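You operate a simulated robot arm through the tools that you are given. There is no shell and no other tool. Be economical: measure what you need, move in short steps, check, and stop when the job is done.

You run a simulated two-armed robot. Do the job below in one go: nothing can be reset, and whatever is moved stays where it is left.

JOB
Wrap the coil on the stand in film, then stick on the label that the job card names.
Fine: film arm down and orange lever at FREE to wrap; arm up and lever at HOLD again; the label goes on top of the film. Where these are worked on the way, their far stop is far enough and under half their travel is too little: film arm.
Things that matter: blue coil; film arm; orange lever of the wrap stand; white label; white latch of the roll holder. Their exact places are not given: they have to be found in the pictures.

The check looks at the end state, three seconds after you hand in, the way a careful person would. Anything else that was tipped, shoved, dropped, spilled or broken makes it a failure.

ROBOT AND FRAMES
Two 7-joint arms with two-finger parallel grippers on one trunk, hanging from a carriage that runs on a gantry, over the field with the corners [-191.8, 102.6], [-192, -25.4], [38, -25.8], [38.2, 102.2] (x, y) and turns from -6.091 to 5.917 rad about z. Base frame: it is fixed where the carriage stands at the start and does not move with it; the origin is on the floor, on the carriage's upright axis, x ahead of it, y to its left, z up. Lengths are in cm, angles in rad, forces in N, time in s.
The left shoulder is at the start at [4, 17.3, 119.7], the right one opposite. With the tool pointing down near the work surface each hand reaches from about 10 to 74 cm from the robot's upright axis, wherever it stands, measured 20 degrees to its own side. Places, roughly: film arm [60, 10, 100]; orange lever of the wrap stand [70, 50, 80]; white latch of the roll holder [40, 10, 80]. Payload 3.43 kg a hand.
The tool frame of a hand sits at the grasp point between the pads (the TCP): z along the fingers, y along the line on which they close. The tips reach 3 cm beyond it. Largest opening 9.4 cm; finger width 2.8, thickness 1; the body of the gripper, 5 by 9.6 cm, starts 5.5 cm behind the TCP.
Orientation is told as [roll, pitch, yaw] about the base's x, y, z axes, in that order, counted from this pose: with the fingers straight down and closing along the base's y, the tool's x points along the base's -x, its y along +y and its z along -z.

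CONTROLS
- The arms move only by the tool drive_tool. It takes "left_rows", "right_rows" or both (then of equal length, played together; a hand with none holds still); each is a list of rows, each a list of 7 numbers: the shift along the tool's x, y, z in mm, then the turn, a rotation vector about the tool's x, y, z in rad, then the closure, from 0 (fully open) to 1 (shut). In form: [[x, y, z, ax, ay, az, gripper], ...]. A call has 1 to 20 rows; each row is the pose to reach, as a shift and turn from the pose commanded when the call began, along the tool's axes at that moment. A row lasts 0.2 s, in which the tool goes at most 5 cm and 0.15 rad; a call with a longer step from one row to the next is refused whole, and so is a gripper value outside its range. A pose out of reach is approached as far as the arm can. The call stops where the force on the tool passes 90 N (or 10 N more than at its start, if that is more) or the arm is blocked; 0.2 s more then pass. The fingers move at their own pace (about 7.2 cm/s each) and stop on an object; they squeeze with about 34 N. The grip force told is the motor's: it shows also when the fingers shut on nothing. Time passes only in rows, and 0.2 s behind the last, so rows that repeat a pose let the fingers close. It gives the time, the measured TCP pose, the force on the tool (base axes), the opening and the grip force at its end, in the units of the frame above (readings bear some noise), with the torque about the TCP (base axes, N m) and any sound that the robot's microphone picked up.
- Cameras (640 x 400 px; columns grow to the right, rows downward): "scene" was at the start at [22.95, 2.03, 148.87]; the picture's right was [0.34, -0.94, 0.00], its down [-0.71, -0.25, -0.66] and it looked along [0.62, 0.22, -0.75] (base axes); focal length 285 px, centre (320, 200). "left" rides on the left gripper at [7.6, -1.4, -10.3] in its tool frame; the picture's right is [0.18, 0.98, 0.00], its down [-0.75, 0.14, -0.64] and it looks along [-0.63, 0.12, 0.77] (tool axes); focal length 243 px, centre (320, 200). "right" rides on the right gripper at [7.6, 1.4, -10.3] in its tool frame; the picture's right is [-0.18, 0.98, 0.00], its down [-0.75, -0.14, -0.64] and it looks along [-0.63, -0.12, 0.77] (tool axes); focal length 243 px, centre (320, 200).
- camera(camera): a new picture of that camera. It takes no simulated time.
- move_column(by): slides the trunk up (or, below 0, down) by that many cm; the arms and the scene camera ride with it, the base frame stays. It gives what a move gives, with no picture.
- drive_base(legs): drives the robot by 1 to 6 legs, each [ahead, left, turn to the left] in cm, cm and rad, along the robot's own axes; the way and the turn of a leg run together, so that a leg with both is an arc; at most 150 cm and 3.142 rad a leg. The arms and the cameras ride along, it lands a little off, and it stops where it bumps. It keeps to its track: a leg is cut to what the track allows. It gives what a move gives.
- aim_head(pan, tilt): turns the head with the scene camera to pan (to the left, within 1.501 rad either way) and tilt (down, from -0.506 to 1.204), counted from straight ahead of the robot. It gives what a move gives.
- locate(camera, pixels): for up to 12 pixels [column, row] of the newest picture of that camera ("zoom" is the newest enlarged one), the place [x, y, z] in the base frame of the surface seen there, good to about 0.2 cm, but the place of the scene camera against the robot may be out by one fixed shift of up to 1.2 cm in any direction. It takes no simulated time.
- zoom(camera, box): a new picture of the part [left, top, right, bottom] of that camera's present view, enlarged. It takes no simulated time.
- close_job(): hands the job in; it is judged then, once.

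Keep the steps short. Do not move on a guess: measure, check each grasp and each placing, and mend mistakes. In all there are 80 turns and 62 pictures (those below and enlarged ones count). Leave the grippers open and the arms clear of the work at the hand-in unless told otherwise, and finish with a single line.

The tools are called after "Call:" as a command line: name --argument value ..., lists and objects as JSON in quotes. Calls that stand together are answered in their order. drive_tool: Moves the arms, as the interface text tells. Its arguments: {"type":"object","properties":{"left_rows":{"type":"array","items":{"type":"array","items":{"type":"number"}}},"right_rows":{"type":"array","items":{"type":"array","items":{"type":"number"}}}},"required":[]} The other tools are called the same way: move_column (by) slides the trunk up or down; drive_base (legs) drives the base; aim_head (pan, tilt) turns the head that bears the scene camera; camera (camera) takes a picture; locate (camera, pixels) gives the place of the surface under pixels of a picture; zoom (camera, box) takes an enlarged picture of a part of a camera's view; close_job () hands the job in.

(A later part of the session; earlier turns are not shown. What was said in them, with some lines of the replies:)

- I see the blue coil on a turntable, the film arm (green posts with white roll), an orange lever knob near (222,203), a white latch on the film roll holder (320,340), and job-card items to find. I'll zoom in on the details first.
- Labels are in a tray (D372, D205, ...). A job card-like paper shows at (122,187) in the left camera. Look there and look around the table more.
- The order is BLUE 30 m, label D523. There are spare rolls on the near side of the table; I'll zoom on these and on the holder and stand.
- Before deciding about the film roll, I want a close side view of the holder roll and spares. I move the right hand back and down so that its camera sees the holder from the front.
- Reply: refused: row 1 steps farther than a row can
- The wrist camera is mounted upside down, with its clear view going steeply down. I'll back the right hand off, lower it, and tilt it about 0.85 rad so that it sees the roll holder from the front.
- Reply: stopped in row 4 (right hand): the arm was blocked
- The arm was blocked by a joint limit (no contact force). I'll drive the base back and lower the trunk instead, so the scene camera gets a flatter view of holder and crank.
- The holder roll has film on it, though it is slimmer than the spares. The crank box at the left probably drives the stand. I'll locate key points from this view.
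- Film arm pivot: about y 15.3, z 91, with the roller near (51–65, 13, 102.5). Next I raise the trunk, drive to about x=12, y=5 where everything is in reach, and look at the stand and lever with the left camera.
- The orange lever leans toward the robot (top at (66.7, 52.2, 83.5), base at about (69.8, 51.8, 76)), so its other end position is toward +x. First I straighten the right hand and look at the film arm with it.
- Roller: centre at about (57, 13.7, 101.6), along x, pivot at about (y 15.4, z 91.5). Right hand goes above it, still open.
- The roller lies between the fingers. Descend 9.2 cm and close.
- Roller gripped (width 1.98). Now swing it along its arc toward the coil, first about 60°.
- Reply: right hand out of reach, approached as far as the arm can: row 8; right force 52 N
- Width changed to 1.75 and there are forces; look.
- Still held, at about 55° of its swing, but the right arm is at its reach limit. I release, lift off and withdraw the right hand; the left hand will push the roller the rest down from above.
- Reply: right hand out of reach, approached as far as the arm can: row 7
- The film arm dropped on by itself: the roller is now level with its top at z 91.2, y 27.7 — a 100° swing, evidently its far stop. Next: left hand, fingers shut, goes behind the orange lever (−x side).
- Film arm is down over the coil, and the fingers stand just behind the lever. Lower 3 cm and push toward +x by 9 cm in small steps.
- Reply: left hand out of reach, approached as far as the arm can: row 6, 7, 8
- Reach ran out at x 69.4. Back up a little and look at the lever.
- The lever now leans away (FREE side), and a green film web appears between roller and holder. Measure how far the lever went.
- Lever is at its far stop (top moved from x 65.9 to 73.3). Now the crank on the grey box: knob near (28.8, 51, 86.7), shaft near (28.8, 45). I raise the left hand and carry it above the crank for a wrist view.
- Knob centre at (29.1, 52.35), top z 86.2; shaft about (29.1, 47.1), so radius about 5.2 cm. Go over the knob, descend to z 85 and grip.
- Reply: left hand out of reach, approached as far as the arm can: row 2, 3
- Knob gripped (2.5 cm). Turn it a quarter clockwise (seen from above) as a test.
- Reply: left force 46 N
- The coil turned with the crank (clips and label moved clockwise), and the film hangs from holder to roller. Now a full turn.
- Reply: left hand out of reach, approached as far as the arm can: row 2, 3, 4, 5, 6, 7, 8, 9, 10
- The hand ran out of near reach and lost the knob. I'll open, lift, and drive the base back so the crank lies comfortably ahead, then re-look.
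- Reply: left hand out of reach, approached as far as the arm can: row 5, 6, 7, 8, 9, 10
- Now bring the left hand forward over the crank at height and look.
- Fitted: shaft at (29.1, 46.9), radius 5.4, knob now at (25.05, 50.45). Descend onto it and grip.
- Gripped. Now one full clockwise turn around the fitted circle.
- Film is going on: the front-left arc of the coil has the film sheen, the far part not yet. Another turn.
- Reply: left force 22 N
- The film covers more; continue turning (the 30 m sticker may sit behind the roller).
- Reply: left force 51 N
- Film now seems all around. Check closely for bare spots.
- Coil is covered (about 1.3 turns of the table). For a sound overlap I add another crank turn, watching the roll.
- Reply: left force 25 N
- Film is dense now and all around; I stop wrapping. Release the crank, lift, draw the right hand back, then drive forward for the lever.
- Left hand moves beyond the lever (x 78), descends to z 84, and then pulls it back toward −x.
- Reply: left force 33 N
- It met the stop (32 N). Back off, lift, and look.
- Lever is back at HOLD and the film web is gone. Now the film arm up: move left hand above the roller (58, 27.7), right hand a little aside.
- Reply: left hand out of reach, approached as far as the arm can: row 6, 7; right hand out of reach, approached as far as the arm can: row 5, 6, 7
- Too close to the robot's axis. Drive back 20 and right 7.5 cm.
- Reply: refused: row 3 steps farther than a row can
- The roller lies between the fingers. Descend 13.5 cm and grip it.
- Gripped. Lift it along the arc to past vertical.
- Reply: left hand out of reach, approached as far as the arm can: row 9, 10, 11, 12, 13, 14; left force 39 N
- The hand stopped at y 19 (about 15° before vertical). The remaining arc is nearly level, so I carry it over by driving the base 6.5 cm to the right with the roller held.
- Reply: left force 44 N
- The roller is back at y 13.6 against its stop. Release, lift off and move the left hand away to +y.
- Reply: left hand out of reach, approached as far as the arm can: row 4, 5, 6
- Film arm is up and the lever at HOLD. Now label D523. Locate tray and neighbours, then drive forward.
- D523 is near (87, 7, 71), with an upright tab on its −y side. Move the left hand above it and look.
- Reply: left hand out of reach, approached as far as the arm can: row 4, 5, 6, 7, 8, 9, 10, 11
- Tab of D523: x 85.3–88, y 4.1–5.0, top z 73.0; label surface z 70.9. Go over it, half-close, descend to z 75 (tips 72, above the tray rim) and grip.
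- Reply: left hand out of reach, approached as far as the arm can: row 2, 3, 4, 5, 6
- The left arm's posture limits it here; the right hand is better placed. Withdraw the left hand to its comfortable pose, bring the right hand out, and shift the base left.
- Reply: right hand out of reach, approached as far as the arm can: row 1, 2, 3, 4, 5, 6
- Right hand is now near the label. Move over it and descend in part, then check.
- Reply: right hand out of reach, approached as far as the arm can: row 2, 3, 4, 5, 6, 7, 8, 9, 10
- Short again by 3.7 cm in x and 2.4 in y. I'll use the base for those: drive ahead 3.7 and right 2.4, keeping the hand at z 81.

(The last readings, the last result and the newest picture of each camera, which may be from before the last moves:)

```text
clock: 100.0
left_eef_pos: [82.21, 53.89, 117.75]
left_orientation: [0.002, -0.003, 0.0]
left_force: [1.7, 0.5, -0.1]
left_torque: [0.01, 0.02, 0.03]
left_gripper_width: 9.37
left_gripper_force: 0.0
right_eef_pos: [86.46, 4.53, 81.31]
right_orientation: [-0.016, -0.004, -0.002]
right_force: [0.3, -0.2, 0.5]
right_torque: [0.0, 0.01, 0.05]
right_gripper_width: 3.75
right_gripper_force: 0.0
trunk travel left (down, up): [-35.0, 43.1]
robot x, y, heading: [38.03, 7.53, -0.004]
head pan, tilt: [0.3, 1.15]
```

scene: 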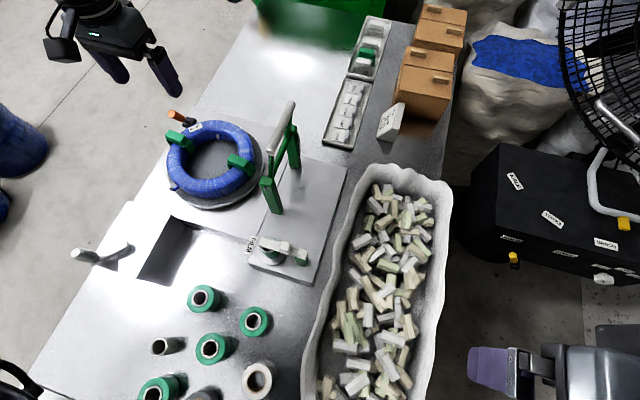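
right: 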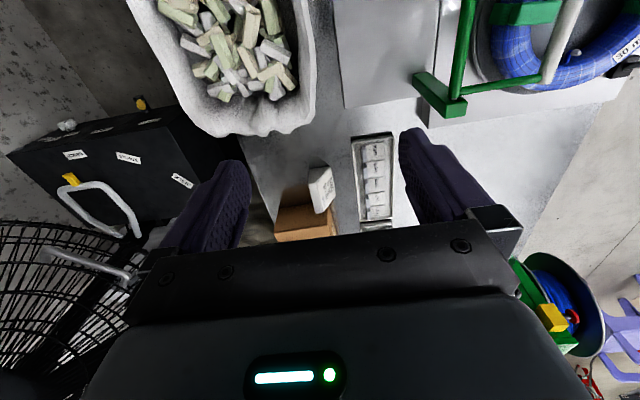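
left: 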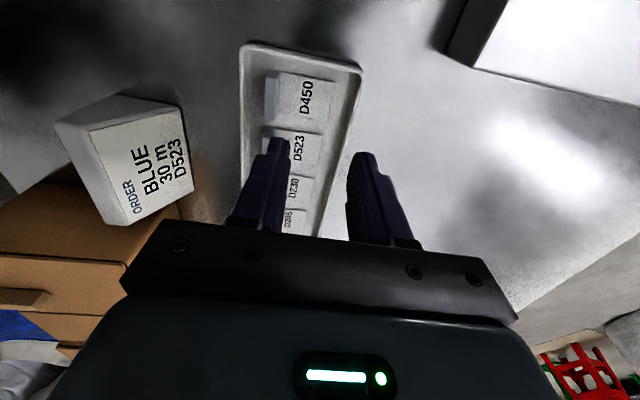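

Exactly over the tab. Lower with the trunk by 6.3 cm.

Call:
move_column --by -6.3

Call:
drive_tool --right_rows '[[0, 0, 0, 0, 0, 0, 0.8], [0, 0, 0, 0, 0, 0, 1], [0, 0, 0, 0, 0, 0, 1], [0, 0, 0, 0, 0, 0, 1]]'

```text
clock: 101.0
left_eef_pos: [81.99, 53.98, 111.61]
left_orientation: [0.004, -0.002, 0.0]
left_force: [0.0, -0.3, 0.5]
left_torque: [0.02, 0.0, -0.01]
left_gripper_width: 9.44
left_gripper_force: 0.0
right_eef_pos: [86.33, 4.52, 75.1]
right_orientation: [-0.014, -0.005, -0.003]
right_force: [0.0, 0.1, 0.0]
right_torque: [0.03, 0.02, -0.01]
right_gripper_width: 3.76
right_gripper_force: 0.0
trunk travel left (down, up): [-28.7, 49.4]
robot x, y, heading: [38.12, 7.84, -0.004]
head pan, tilt: [0.3, 1.15]
```

```text
clock: 102.0
left_eef_pos: [81.93, 54.01, 111.54]
left_orientation: [0.003, -0.002, 0.0]
left_force: [0.2, 0.4, -0.8]
left_torque: [0.0, 0.02, 0.0]
left_gripper_width: 9.41
left_gripper_force: 0.0
right_eef_pos: [86.26, 4.6, 75.18]
right_orientation: [-0.016, -0.002, -0.003]
right_force: [-0.4, 0.3, 1.4]
right_torque: [0.07, 0.01, 0.0]
right_gripper_width: 0.94
right_gripper_force: 34.5
trunk travel left (down, up): [-28.7, 49.4]
robot x, y, heading: [38.36, 7.68, -0.005]
head pan, tilt: [0.3, 1.15]
```

Tab gripped (0.94 cm). Lift by the trunk and check what I hold.

Call:
move_column --by 30

Call:
zoom --camera "right" --box '[200, 0, 460, 240]'

```text
clock: 105.0
left_eef_pos: [82.01, 53.89, 141.53]
left_orientation: [0.004, -0.001, -0.002]
left_force: [0.0, -0.4, 0.1]
left_torque: [0.01, -0.03, -0.02]
left_gripper_width: 9.39
left_gripper_force: 0.0
right_eef_pos: [86.19, 4.56, 105.08]
right_orientation: [-0.015, -0.006, -0.002]
right_force: [0.2, 0.0, 0.6]
right_torque: [0.0, 0.0, 0.03]
right_gripper_width: 0.94
right_gripper_force: 34.3
trunk travel left (down, up): [-58.7, 19.4]
robot x, y, heading: [38.17, 7.78, -0.004]
head pan, tilt: [0.3, 1.15]
```

```text
1.67 times, centred on (330, 120) of right
```

zoom: 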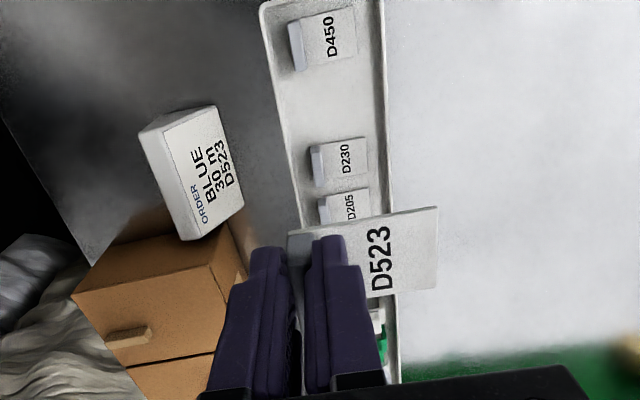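

I hold D523, face up. Drive left 52, turn right 0.6 rad, and back off to bring the label over the back-right part of the coil, clear of clips, sticker and film arm.

Call:
drive_base --legs '[[0, 52, 0], [0, 0, -0.6], [-9, -6.2, 0]]'

Call:
camera --camera "right"

```text
clock: 110.4
left_eef_pos: [89.55, 71.84, 141.42]
left_orientation: [0.003, -0.001, -0.603]
left_force: [0.0, 0.2, 0.0]
left_torque: [0.02, -0.02, 0.01]
left_gripper_width: 9.4
left_gripper_force: 0.1
right_eef_pos: [65.03, 28.88, 105.01]
right_orientation: [-0.015, -0.005, -0.603]
right_force: [-0.7, 0.5, 0.2]
right_torque: [0.05, -0.03, 0.03]
right_gripper_width: 0.94
right_gripper_force: 34.6
trunk travel left (down, up): [-58.7, 19.4]
robot x, y, heading: [27.32, 58.18, -0.607]
head pan, tilt: [0.3, 1.15]
```

```text
5 pictures are left
```

right: 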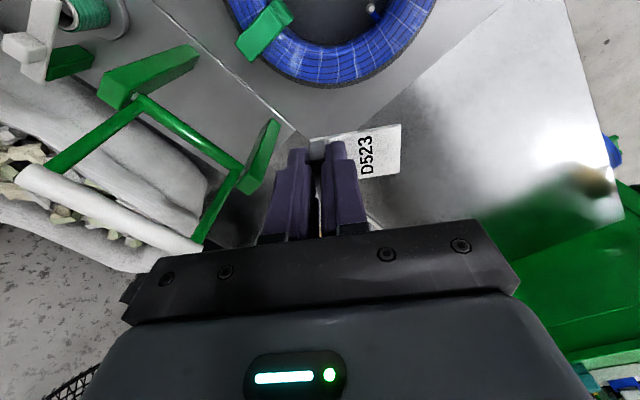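

Call:
locate --camera "right" --pixels '[[338, 80], [345, 60], [350, 45], [375, 62], [405, 40], [310, 60], [290, 45], [268, 20], [365, 152], [400, 126], [398, 172], [320, 150]]'

```text
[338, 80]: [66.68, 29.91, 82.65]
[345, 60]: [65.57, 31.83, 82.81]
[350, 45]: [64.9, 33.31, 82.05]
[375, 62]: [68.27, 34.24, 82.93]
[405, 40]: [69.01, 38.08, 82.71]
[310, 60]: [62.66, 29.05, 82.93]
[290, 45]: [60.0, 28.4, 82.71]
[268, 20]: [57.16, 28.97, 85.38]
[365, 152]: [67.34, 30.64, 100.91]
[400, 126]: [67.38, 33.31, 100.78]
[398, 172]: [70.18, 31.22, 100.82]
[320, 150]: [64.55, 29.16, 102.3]
```

Label centre is at (66.8, 30.8); the tube crest there runs at radius 10 from (58.4, 37.6), so I shift the base −0.75 ahead and +0.8 left, then lower the trunk by 16.8 to just above the film.

Call:
drive_base --legs '[[-0.75, 0.8, 0]]'

Call:
move_column --by -16.5

Call:
zoom --camera "right" --box '[220, 0, 480, 220]'

```text
clock: 111.2
left_eef_pos: [89.34, 73.01, 141.41]
left_orientation: [0.004, -0.001, -0.602]
left_force: [-0.6, 0.1, 0.0]
left_torque: [-0.01, -0.01, 0.01]
left_gripper_width: 9.41
left_gripper_force: 0.1
right_eef_pos: [64.93, 29.86, 105.08]
right_orientation: [-0.014, -0.003, -0.603]
right_force: [0.6, 0.3, 0.1]
right_torque: [-0.05, 0.0, 0.03]
right_gripper_width: 0.93
right_gripper_force: 33.5
trunk travel left (down, up): [-58.7, 19.4]
robot x, y, heading: [26.9, 59.85, -0.607]
head pan, tilt: [0.3, 1.15]
```

```text
clock: 113.0
left_eef_pos: [89.44, 72.8, 124.92]
left_orientation: [0.003, 0.0, -0.602]
left_force: [-0.4, 0.4, 0.3]
left_torque: [-0.04, 0.0, 0.0]
left_gripper_width: 9.38
left_gripper_force: 0.1
right_eef_pos: [64.98, 29.81, 88.6]
right_orientation: [-0.016, -0.004, -0.604]
right_force: [0.5, 0.5, 0.3]
right_torque: [-0.01, 0.02, -0.01]
right_gripper_width: 0.94
right_gripper_force: 34.0
trunk travel left (down, up): [-42.2, 35.9]
robot x, y, heading: [27.11, 59.66, -0.605]
head pan, tilt: [0.3, 1.15]
```

```text
1.82 times, centred on (350, 110) of right
```

zoom: 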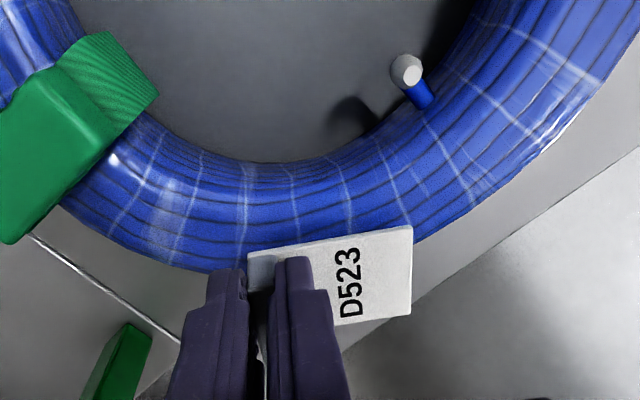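

Call:
locate --camera "zoom" --pixels '[[350, 235], [412, 228], [410, 312], [360, 275], [385, 270], [300, 210], [340, 200], [450, 222], [330, 165], [400, 140], [440, 180], [230, 262]]'

```text
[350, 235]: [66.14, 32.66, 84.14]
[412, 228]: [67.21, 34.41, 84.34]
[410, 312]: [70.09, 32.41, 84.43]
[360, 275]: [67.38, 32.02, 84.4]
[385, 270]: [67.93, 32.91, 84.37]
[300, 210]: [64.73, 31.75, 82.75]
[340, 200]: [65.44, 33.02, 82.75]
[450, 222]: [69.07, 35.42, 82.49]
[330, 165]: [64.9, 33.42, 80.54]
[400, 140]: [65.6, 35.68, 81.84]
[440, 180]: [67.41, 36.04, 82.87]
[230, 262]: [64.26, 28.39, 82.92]
```

Label centre is about 1 cm outside the crest. Back the base 0.9 cm, then press down gently with the arm.

Call:
drive_base --legs '[[-0.9, 0, 0]]'

Call:
drive_tool --right_rows '[[0, 0, 3, 0, 0, 0, 1], [0, 0, 6, 0, 0, 0, 1], [0, 0, 8, 0, 0, 0, 1], [0, 0, 10, 0, 0, 0, 1]]'

```text
clock: 113.8
left_eef_pos: [88.59, 73.45, 124.93]
left_orientation: [0.003, -0.002, -0.602]
left_force: [-0.4, -0.4, -0.9]
left_torque: [-0.03, -0.02, 0.02]
left_gripper_width: 9.39
left_gripper_force: 0.1
right_eef_pos: [64.16, 30.32, 88.55]
right_orientation: [-0.016, -0.003, -0.603]
right_force: [-0.3, 0.0, -0.5]
right_torque: [-0.01, -0.01, -0.01]
right_gripper_width: 0.94
right_gripper_force: 34.5
trunk travel left (down, up): [-42.2, 35.9]
robot x, y, heading: [26.39, 60.09, -0.612]
head pan, tilt: [0.3, 1.15]
```

```text
clock: 114.8
left_eef_pos: [88.65, 73.47, 124.91]
left_orientation: [0.003, -0.002, -0.603]
left_force: [0.3, -0.3, -0.4]
left_torque: [-0.01, 0.02, 0.02]
left_gripper_width: 9.41
left_gripper_force: 0.1
right_eef_pos: [64.13, 30.54, 87.67]
right_orientation: [-0.016, -0.006, -0.607]
right_force: [0.0, -0.3, 0.2]
right_torque: [0.0, 0.04, 0.0]
right_gripper_width: 0.92
right_gripper_force: 34.2
trunk travel left (down, up): [-42.2, 35.9]
robot x, y, heading: [26.27, 60.4, -0.607]
head pan, tilt: [0.3, 1.15]
```

No contact yet; go on by 1 mm steps.

Call:
drive_tool --right_rows '[[0, 0, 1, 0, 0, 0, 1], [0, 0, 2, 0, 0, 0, 1], [0, 0, 3, 0, 0, 0, 1], [0, 0, 4, 0, 0, 0, 1]]'

```text
clock: 115.8
left_eef_pos: [88.58, 73.35, 125.15]
left_orientation: [0.003, -0.003, -0.602]
left_force: [-0.2, -0.4, 0.8]
left_torque: [0.0, -0.03, 0.02]
left_gripper_width: 9.4
left_gripper_force: 0.0
right_eef_pos: [64.13, 30.59, 87.44]
right_orientation: [-0.018, -0.005, -0.608]
right_force: [-4.7, 0.4, 15.7]
right_torque: [0.08, 0.0, 0.06]
right_gripper_width: 0.9
right_gripper_force: 33.9
right hand out of reach, approached as far as the arm can: row 2, 3, 4
trunk travel left (down, up): [-42.2, 35.9]
robot x, y, heading: [26.34, 60.51, -0.606]
head pan, tilt: [0.3, 1.15]
```

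Contact with 15.7 N. Check the position before letting go.

Call:
zoom --camera "right" --box '[220, 0, 480, 220]'

```text
1.82 times, centred on (350, 110) of right
```

zoom: 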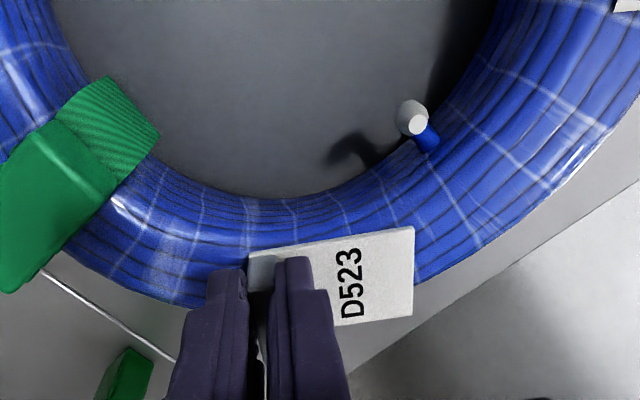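

The label sits about 0.8 cm outward of the tube's middle. Lift 6 mm and watch the force, to centre it better.

Call:
drive_tool --right_rows '[[0, 0, -2, 0, 0, 0, 1], [0, 0, -4, 0, 0, 0, 1], [0, 0, -8, 0, 0, 0, 1]]'

```text
clock: 116.6
left_eef_pos: [88.54, 73.52, 124.94]
left_orientation: [0.004, -0.001, -0.602]
left_force: [-0.7, 0.4, 0.6]
left_torque: [0.0, -0.02, 0.03]
left_gripper_width: 9.42
left_gripper_force: 0.0
right_eef_pos: [64.06, 30.78, 88.07]
right_orientation: [-0.015, -0.001, -0.604]
right_force: [-0.2, 0.1, 0.4]
right_torque: [-0.02, -0.03, -0.04]
right_gripper_width: 0.92
right_gripper_force: 34.1
trunk travel left (down, up): [-42.2, 35.9]
robot x, y, heading: [26.62, 60.47, -0.607]
head pan, tilt: [0.3, 1.15]
```

It came free. Shift the base back 0.75 cm and press down again.

Call:
drive_base --legs '[[-0.75, 0, 0]]'

Call:
drive_tool --right_rows '[[0, 0, 2, 0, 0, 0, 1], [0, 0, 4, 0, 0, 0, 1], [0, 0, 6, 0, 0, 0, 1], [0, 0, 8, 0, 0, 0, 1]]'

```text
clock: 117.3
left_eef_pos: [87.98, 73.97, 124.88]
left_orientation: [0.004, -0.002, -0.6]
left_force: [-0.3, -0.4, -0.3]
left_torque: [-0.04, 0.03, 0.03]
left_gripper_width: 9.42
left_gripper_force: 0.0
right_eef_pos: [63.49, 31.05, 88.03]
right_orientation: [-0.016, -0.003, -0.604]
right_force: [0.4, 0.4, -0.3]
right_torque: [-0.01, 0.01, 0.02]
right_gripper_width: 0.92
right_gripper_force: 33.9
trunk travel left (down, up): [-42.2, 35.9]
robot x, y, heading: [25.86, 61.01, -0.603]
head pan, tilt: [0.3, 1.15]
```

```text
clock: 118.3
left_eef_pos: [88.06, 73.89, 124.82]
left_orientation: [0.004, -0.002, -0.604]
left_force: [-0.4, 0.9, 0.3]
left_torque: [-0.03, 0.01, 0.0]
left_gripper_width: 9.42
left_gripper_force: 0.0
right_eef_pos: [63.6, 31.08, 87.3]
right_orientation: [-0.015, -0.005, -0.605]
right_force: [-1.6, -0.4, 5.8]
right_torque: [0.07, -0.03, 0.04]
right_gripper_width: 0.91
right_gripper_force: 33.8
trunk travel left (down, up): [-42.2, 35.9]
robot x, y, heading: [25.63, 60.64, -0.607]
head pan, tilt: [0.3, 1.15]
```

Light contact; press 3 mm further, hold, then open.

Call:
drive_tool --right_rows '[[0, 0, 1.5, 0, 0, 0, 1], [0, 0, 3, 0, 0, 0, 1], [0, 0, 3, 0, 0, 0, 1], [0, 0, 3, 0, 0, 0, 1], [0, 0, 3, 0, 0, 0, 1]]'

Call:
drive_tool --right_rows '[[0, 0, 0, 0, 0, 0, 0.75], [0, 0, 0, 0, 0, 0, 0.75], [0, 0, 0, 0, 0, 0, 0.75]]'

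Call:
move_column --by 15

Call:
camera --camera "right"

```text
clock: 119.5
left_eef_pos: [88.19, 73.81, 124.9]
left_orientation: [0.003, -0.005, -0.603]
left_force: [0.1, -0.3, -0.4]
left_torque: [-0.02, 0.01, -0.01]
left_gripper_width: 9.41
left_gripper_force: 0.0
right_eef_pos: [63.61, 31.01, 87.11]
right_orientation: [-0.016, -0.006, -0.607]
right_force: [-4.3, 0.7, 28.2]
right_torque: [0.08, -0.07, 0.04]
right_gripper_width: 0.9
right_gripper_force: 33.6
trunk travel left (down, up): [-42.2, 35.9]
robot x, y, heading: [25.97, 60.65, -0.608]
head pan, tilt: [0.3, 1.15]
```

```text
clock: 120.3
left_eef_pos: [88.08, 73.92, 124.98]
left_orientation: [0.005, 0.0, -0.601]
left_force: [-0.7, 1.0, 0.8]
left_torque: [0.03, -0.03, 0.01]
left_gripper_width: 9.39
left_gripper_force: 0.0
right_eef_pos: [63.33, 31.22, 86.79]
right_orientation: [-0.015, -0.005, -0.607]
right_force: [0.1, -0.3, 0.3]
right_torque: [-0.01, 0.01, 0.05]
right_gripper_width: 2.36
right_gripper_force: 0.0
trunk travel left (down, up): [-42.2, 35.9]
robot x, y, heading: [25.81, 60.85, -0.611]
head pan, tilt: [0.3, 1.15]
```

```text
clock: 122.1
left_eef_pos: [87.99, 73.89, 139.84]
left_orientation: [0.002, -0.001, -0.603]
left_force: [0.9, 0.3, 0.1]
left_torque: [0.02, 0.03, -0.01]
left_gripper_width: 9.39
left_gripper_force: 0.0
right_eef_pos: [63.5, 31.31, 101.93]
right_orientation: [-0.017, -0.007, -0.607]
right_force: [-0.2, 0.0, 0.4]
right_torque: [0.0, 0.01, -0.04]
right_gripper_width: 2.36
right_gripper_force: 0.1
trunk travel left (down, up): [-57.2, 20.9]
robot x, y, heading: [25.78, 60.83, -0.607]
head pan, tilt: [0.3, 1.15]
```

```text
2 pictures are left
```

right: 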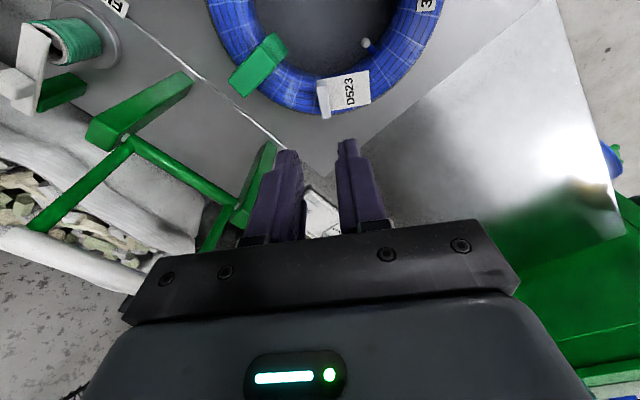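

D523 is stuck on the film, flat on the coil. Open the right hand fully, raise, and drive clear; then a last check.

Call:
move_column --by 18

Call:
drive_tool --right_rows '[[0, 0, 0, 0, 0, 0, 0.4], [0, 0, 0, 0, 0, 0, 0], [0, 0, 0, 0, 0, 0, 0]]'

Call:
drive_base --legs '[[-35, 0, 0]]'

Call:
aim_head --pan 0.0 --tilt 0.95

Call:
camera --camera "scene"

```text
clock: 124.1
left_eef_pos: [88.04, 73.81, 158.03]
left_orientation: [0.005, -0.001, -0.6]
left_force: [0.3, 0.2, 1.1]
left_torque: [-0.02, 0.0, 0.01]
left_gripper_width: 9.39
left_gripper_force: 0.0
right_eef_pos: [63.47, 31.22, 119.97]
right_orientation: [-0.016, -0.006, -0.608]
right_force: [-0.1, -0.4, 0.4]
right_torque: [0.02, -0.01, -0.01]
right_gripper_width: 2.35
right_gripper_force: 0.2
trunk travel left (down, up): [-75.2, 2.9]
robot x, y, heading: [25.65, 60.9, -0.604]
head pan, tilt: [0.3, 1.15]
```

```text
clock: 124.9
left_eef_pos: [88.07, 73.97, 158.01]
left_orientation: [0.004, -0.003, -0.602]
left_force: [0.6, 0.6, -0.4]
left_torque: [0.0, -0.02, 0.02]
left_gripper_width: 9.42
left_gripper_force: 0.0
right_eef_pos: [63.44, 31.3, 120.08]
right_orientation: [-0.017, -0.006, -0.61]
right_force: [-0.3, -0.5, -0.2]
right_torque: [0.02, 0.02, -0.03]
right_gripper_width: 9.4
right_gripper_force: 0.0
trunk travel left (down, up): [-75.2, 2.9]
robot x, y, heading: [25.79, 61.01, -0.606]
head pan, tilt: [0.3, 1.15]
```

```text
clock: 127.1
left_eef_pos: [60.04, 93.23, 157.96]
left_orientation: [0.004, -0.002, -0.605]
left_force: [-0.3, -0.6, 0.2]
left_torque: [-0.03, 0.0, 0.01]
left_gripper_width: 9.4
left_gripper_force: 0.0
right_eef_pos: [35.35, 50.72, 119.99]
right_orientation: [-0.016, -0.006, -0.609]
right_force: [0.6, -0.2, -0.1]
right_torque: [0.01, 0.03, 0.04]
right_gripper_width: 9.41
right_gripper_force: 0.0
trunk travel left (down, up): [-75.2, 2.9]
robot x, y, heading: [-2.17, 80.26, -0.609]
head pan, tilt: [0.3, 1.15]
```

```text
clock: 127.9
left_eef_pos: [59.94, 93.34, 157.85]
left_orientation: [0.003, -0.001, -0.603]
left_force: [-0.1, -0.5, 0.0]
left_torque: [0.02, -0.03, 0.02]
left_gripper_width: 9.39
left_gripper_force: 0.1
right_eef_pos: [35.33, 50.73, 119.94]
right_orientation: [-0.015, -0.004, -0.609]
right_force: [1.1, -0.1, -0.6]
right_torque: [-0.01, 0.02, 0.0]
right_gripper_width: 9.39
right_gripper_force: 0.0
trunk travel left (down, up): [-75.2, 2.9]
robot x, y, heading: [-2.48, 80.35, -0.611]
head pan, tilt: [0.0, 0.949]
```

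```text
1 pictures are left
```

scene: 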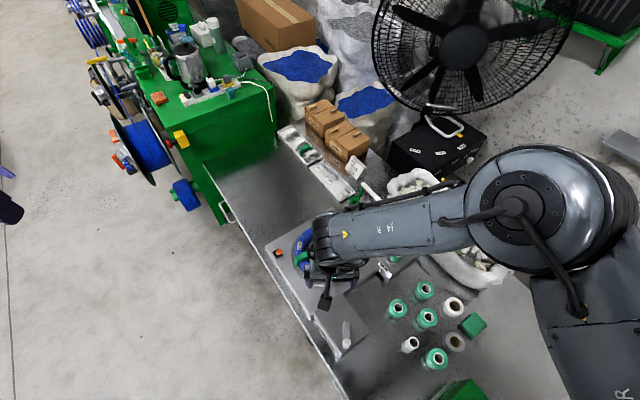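

Last picture: verify the film arm and lever.

Call:
zoom --camera "scene" --box '[260, 160, 420, 290]'

```text
3.08 times, centred on (340, 225) of scene
```

zoom: 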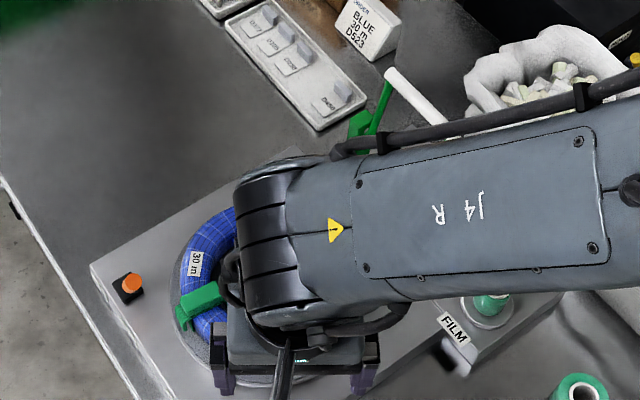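

The film arm stands up, the lever leans to HOLD, D523 is gone from the tray and on the coil, and the grippers are open and clear. Hand in.

Call:
close_job

```text
The job is handed in.
```

The coil is wrapped all round in film, label D523 is stuck on top of the film, the film arm is up and the lever is back at HOLD.
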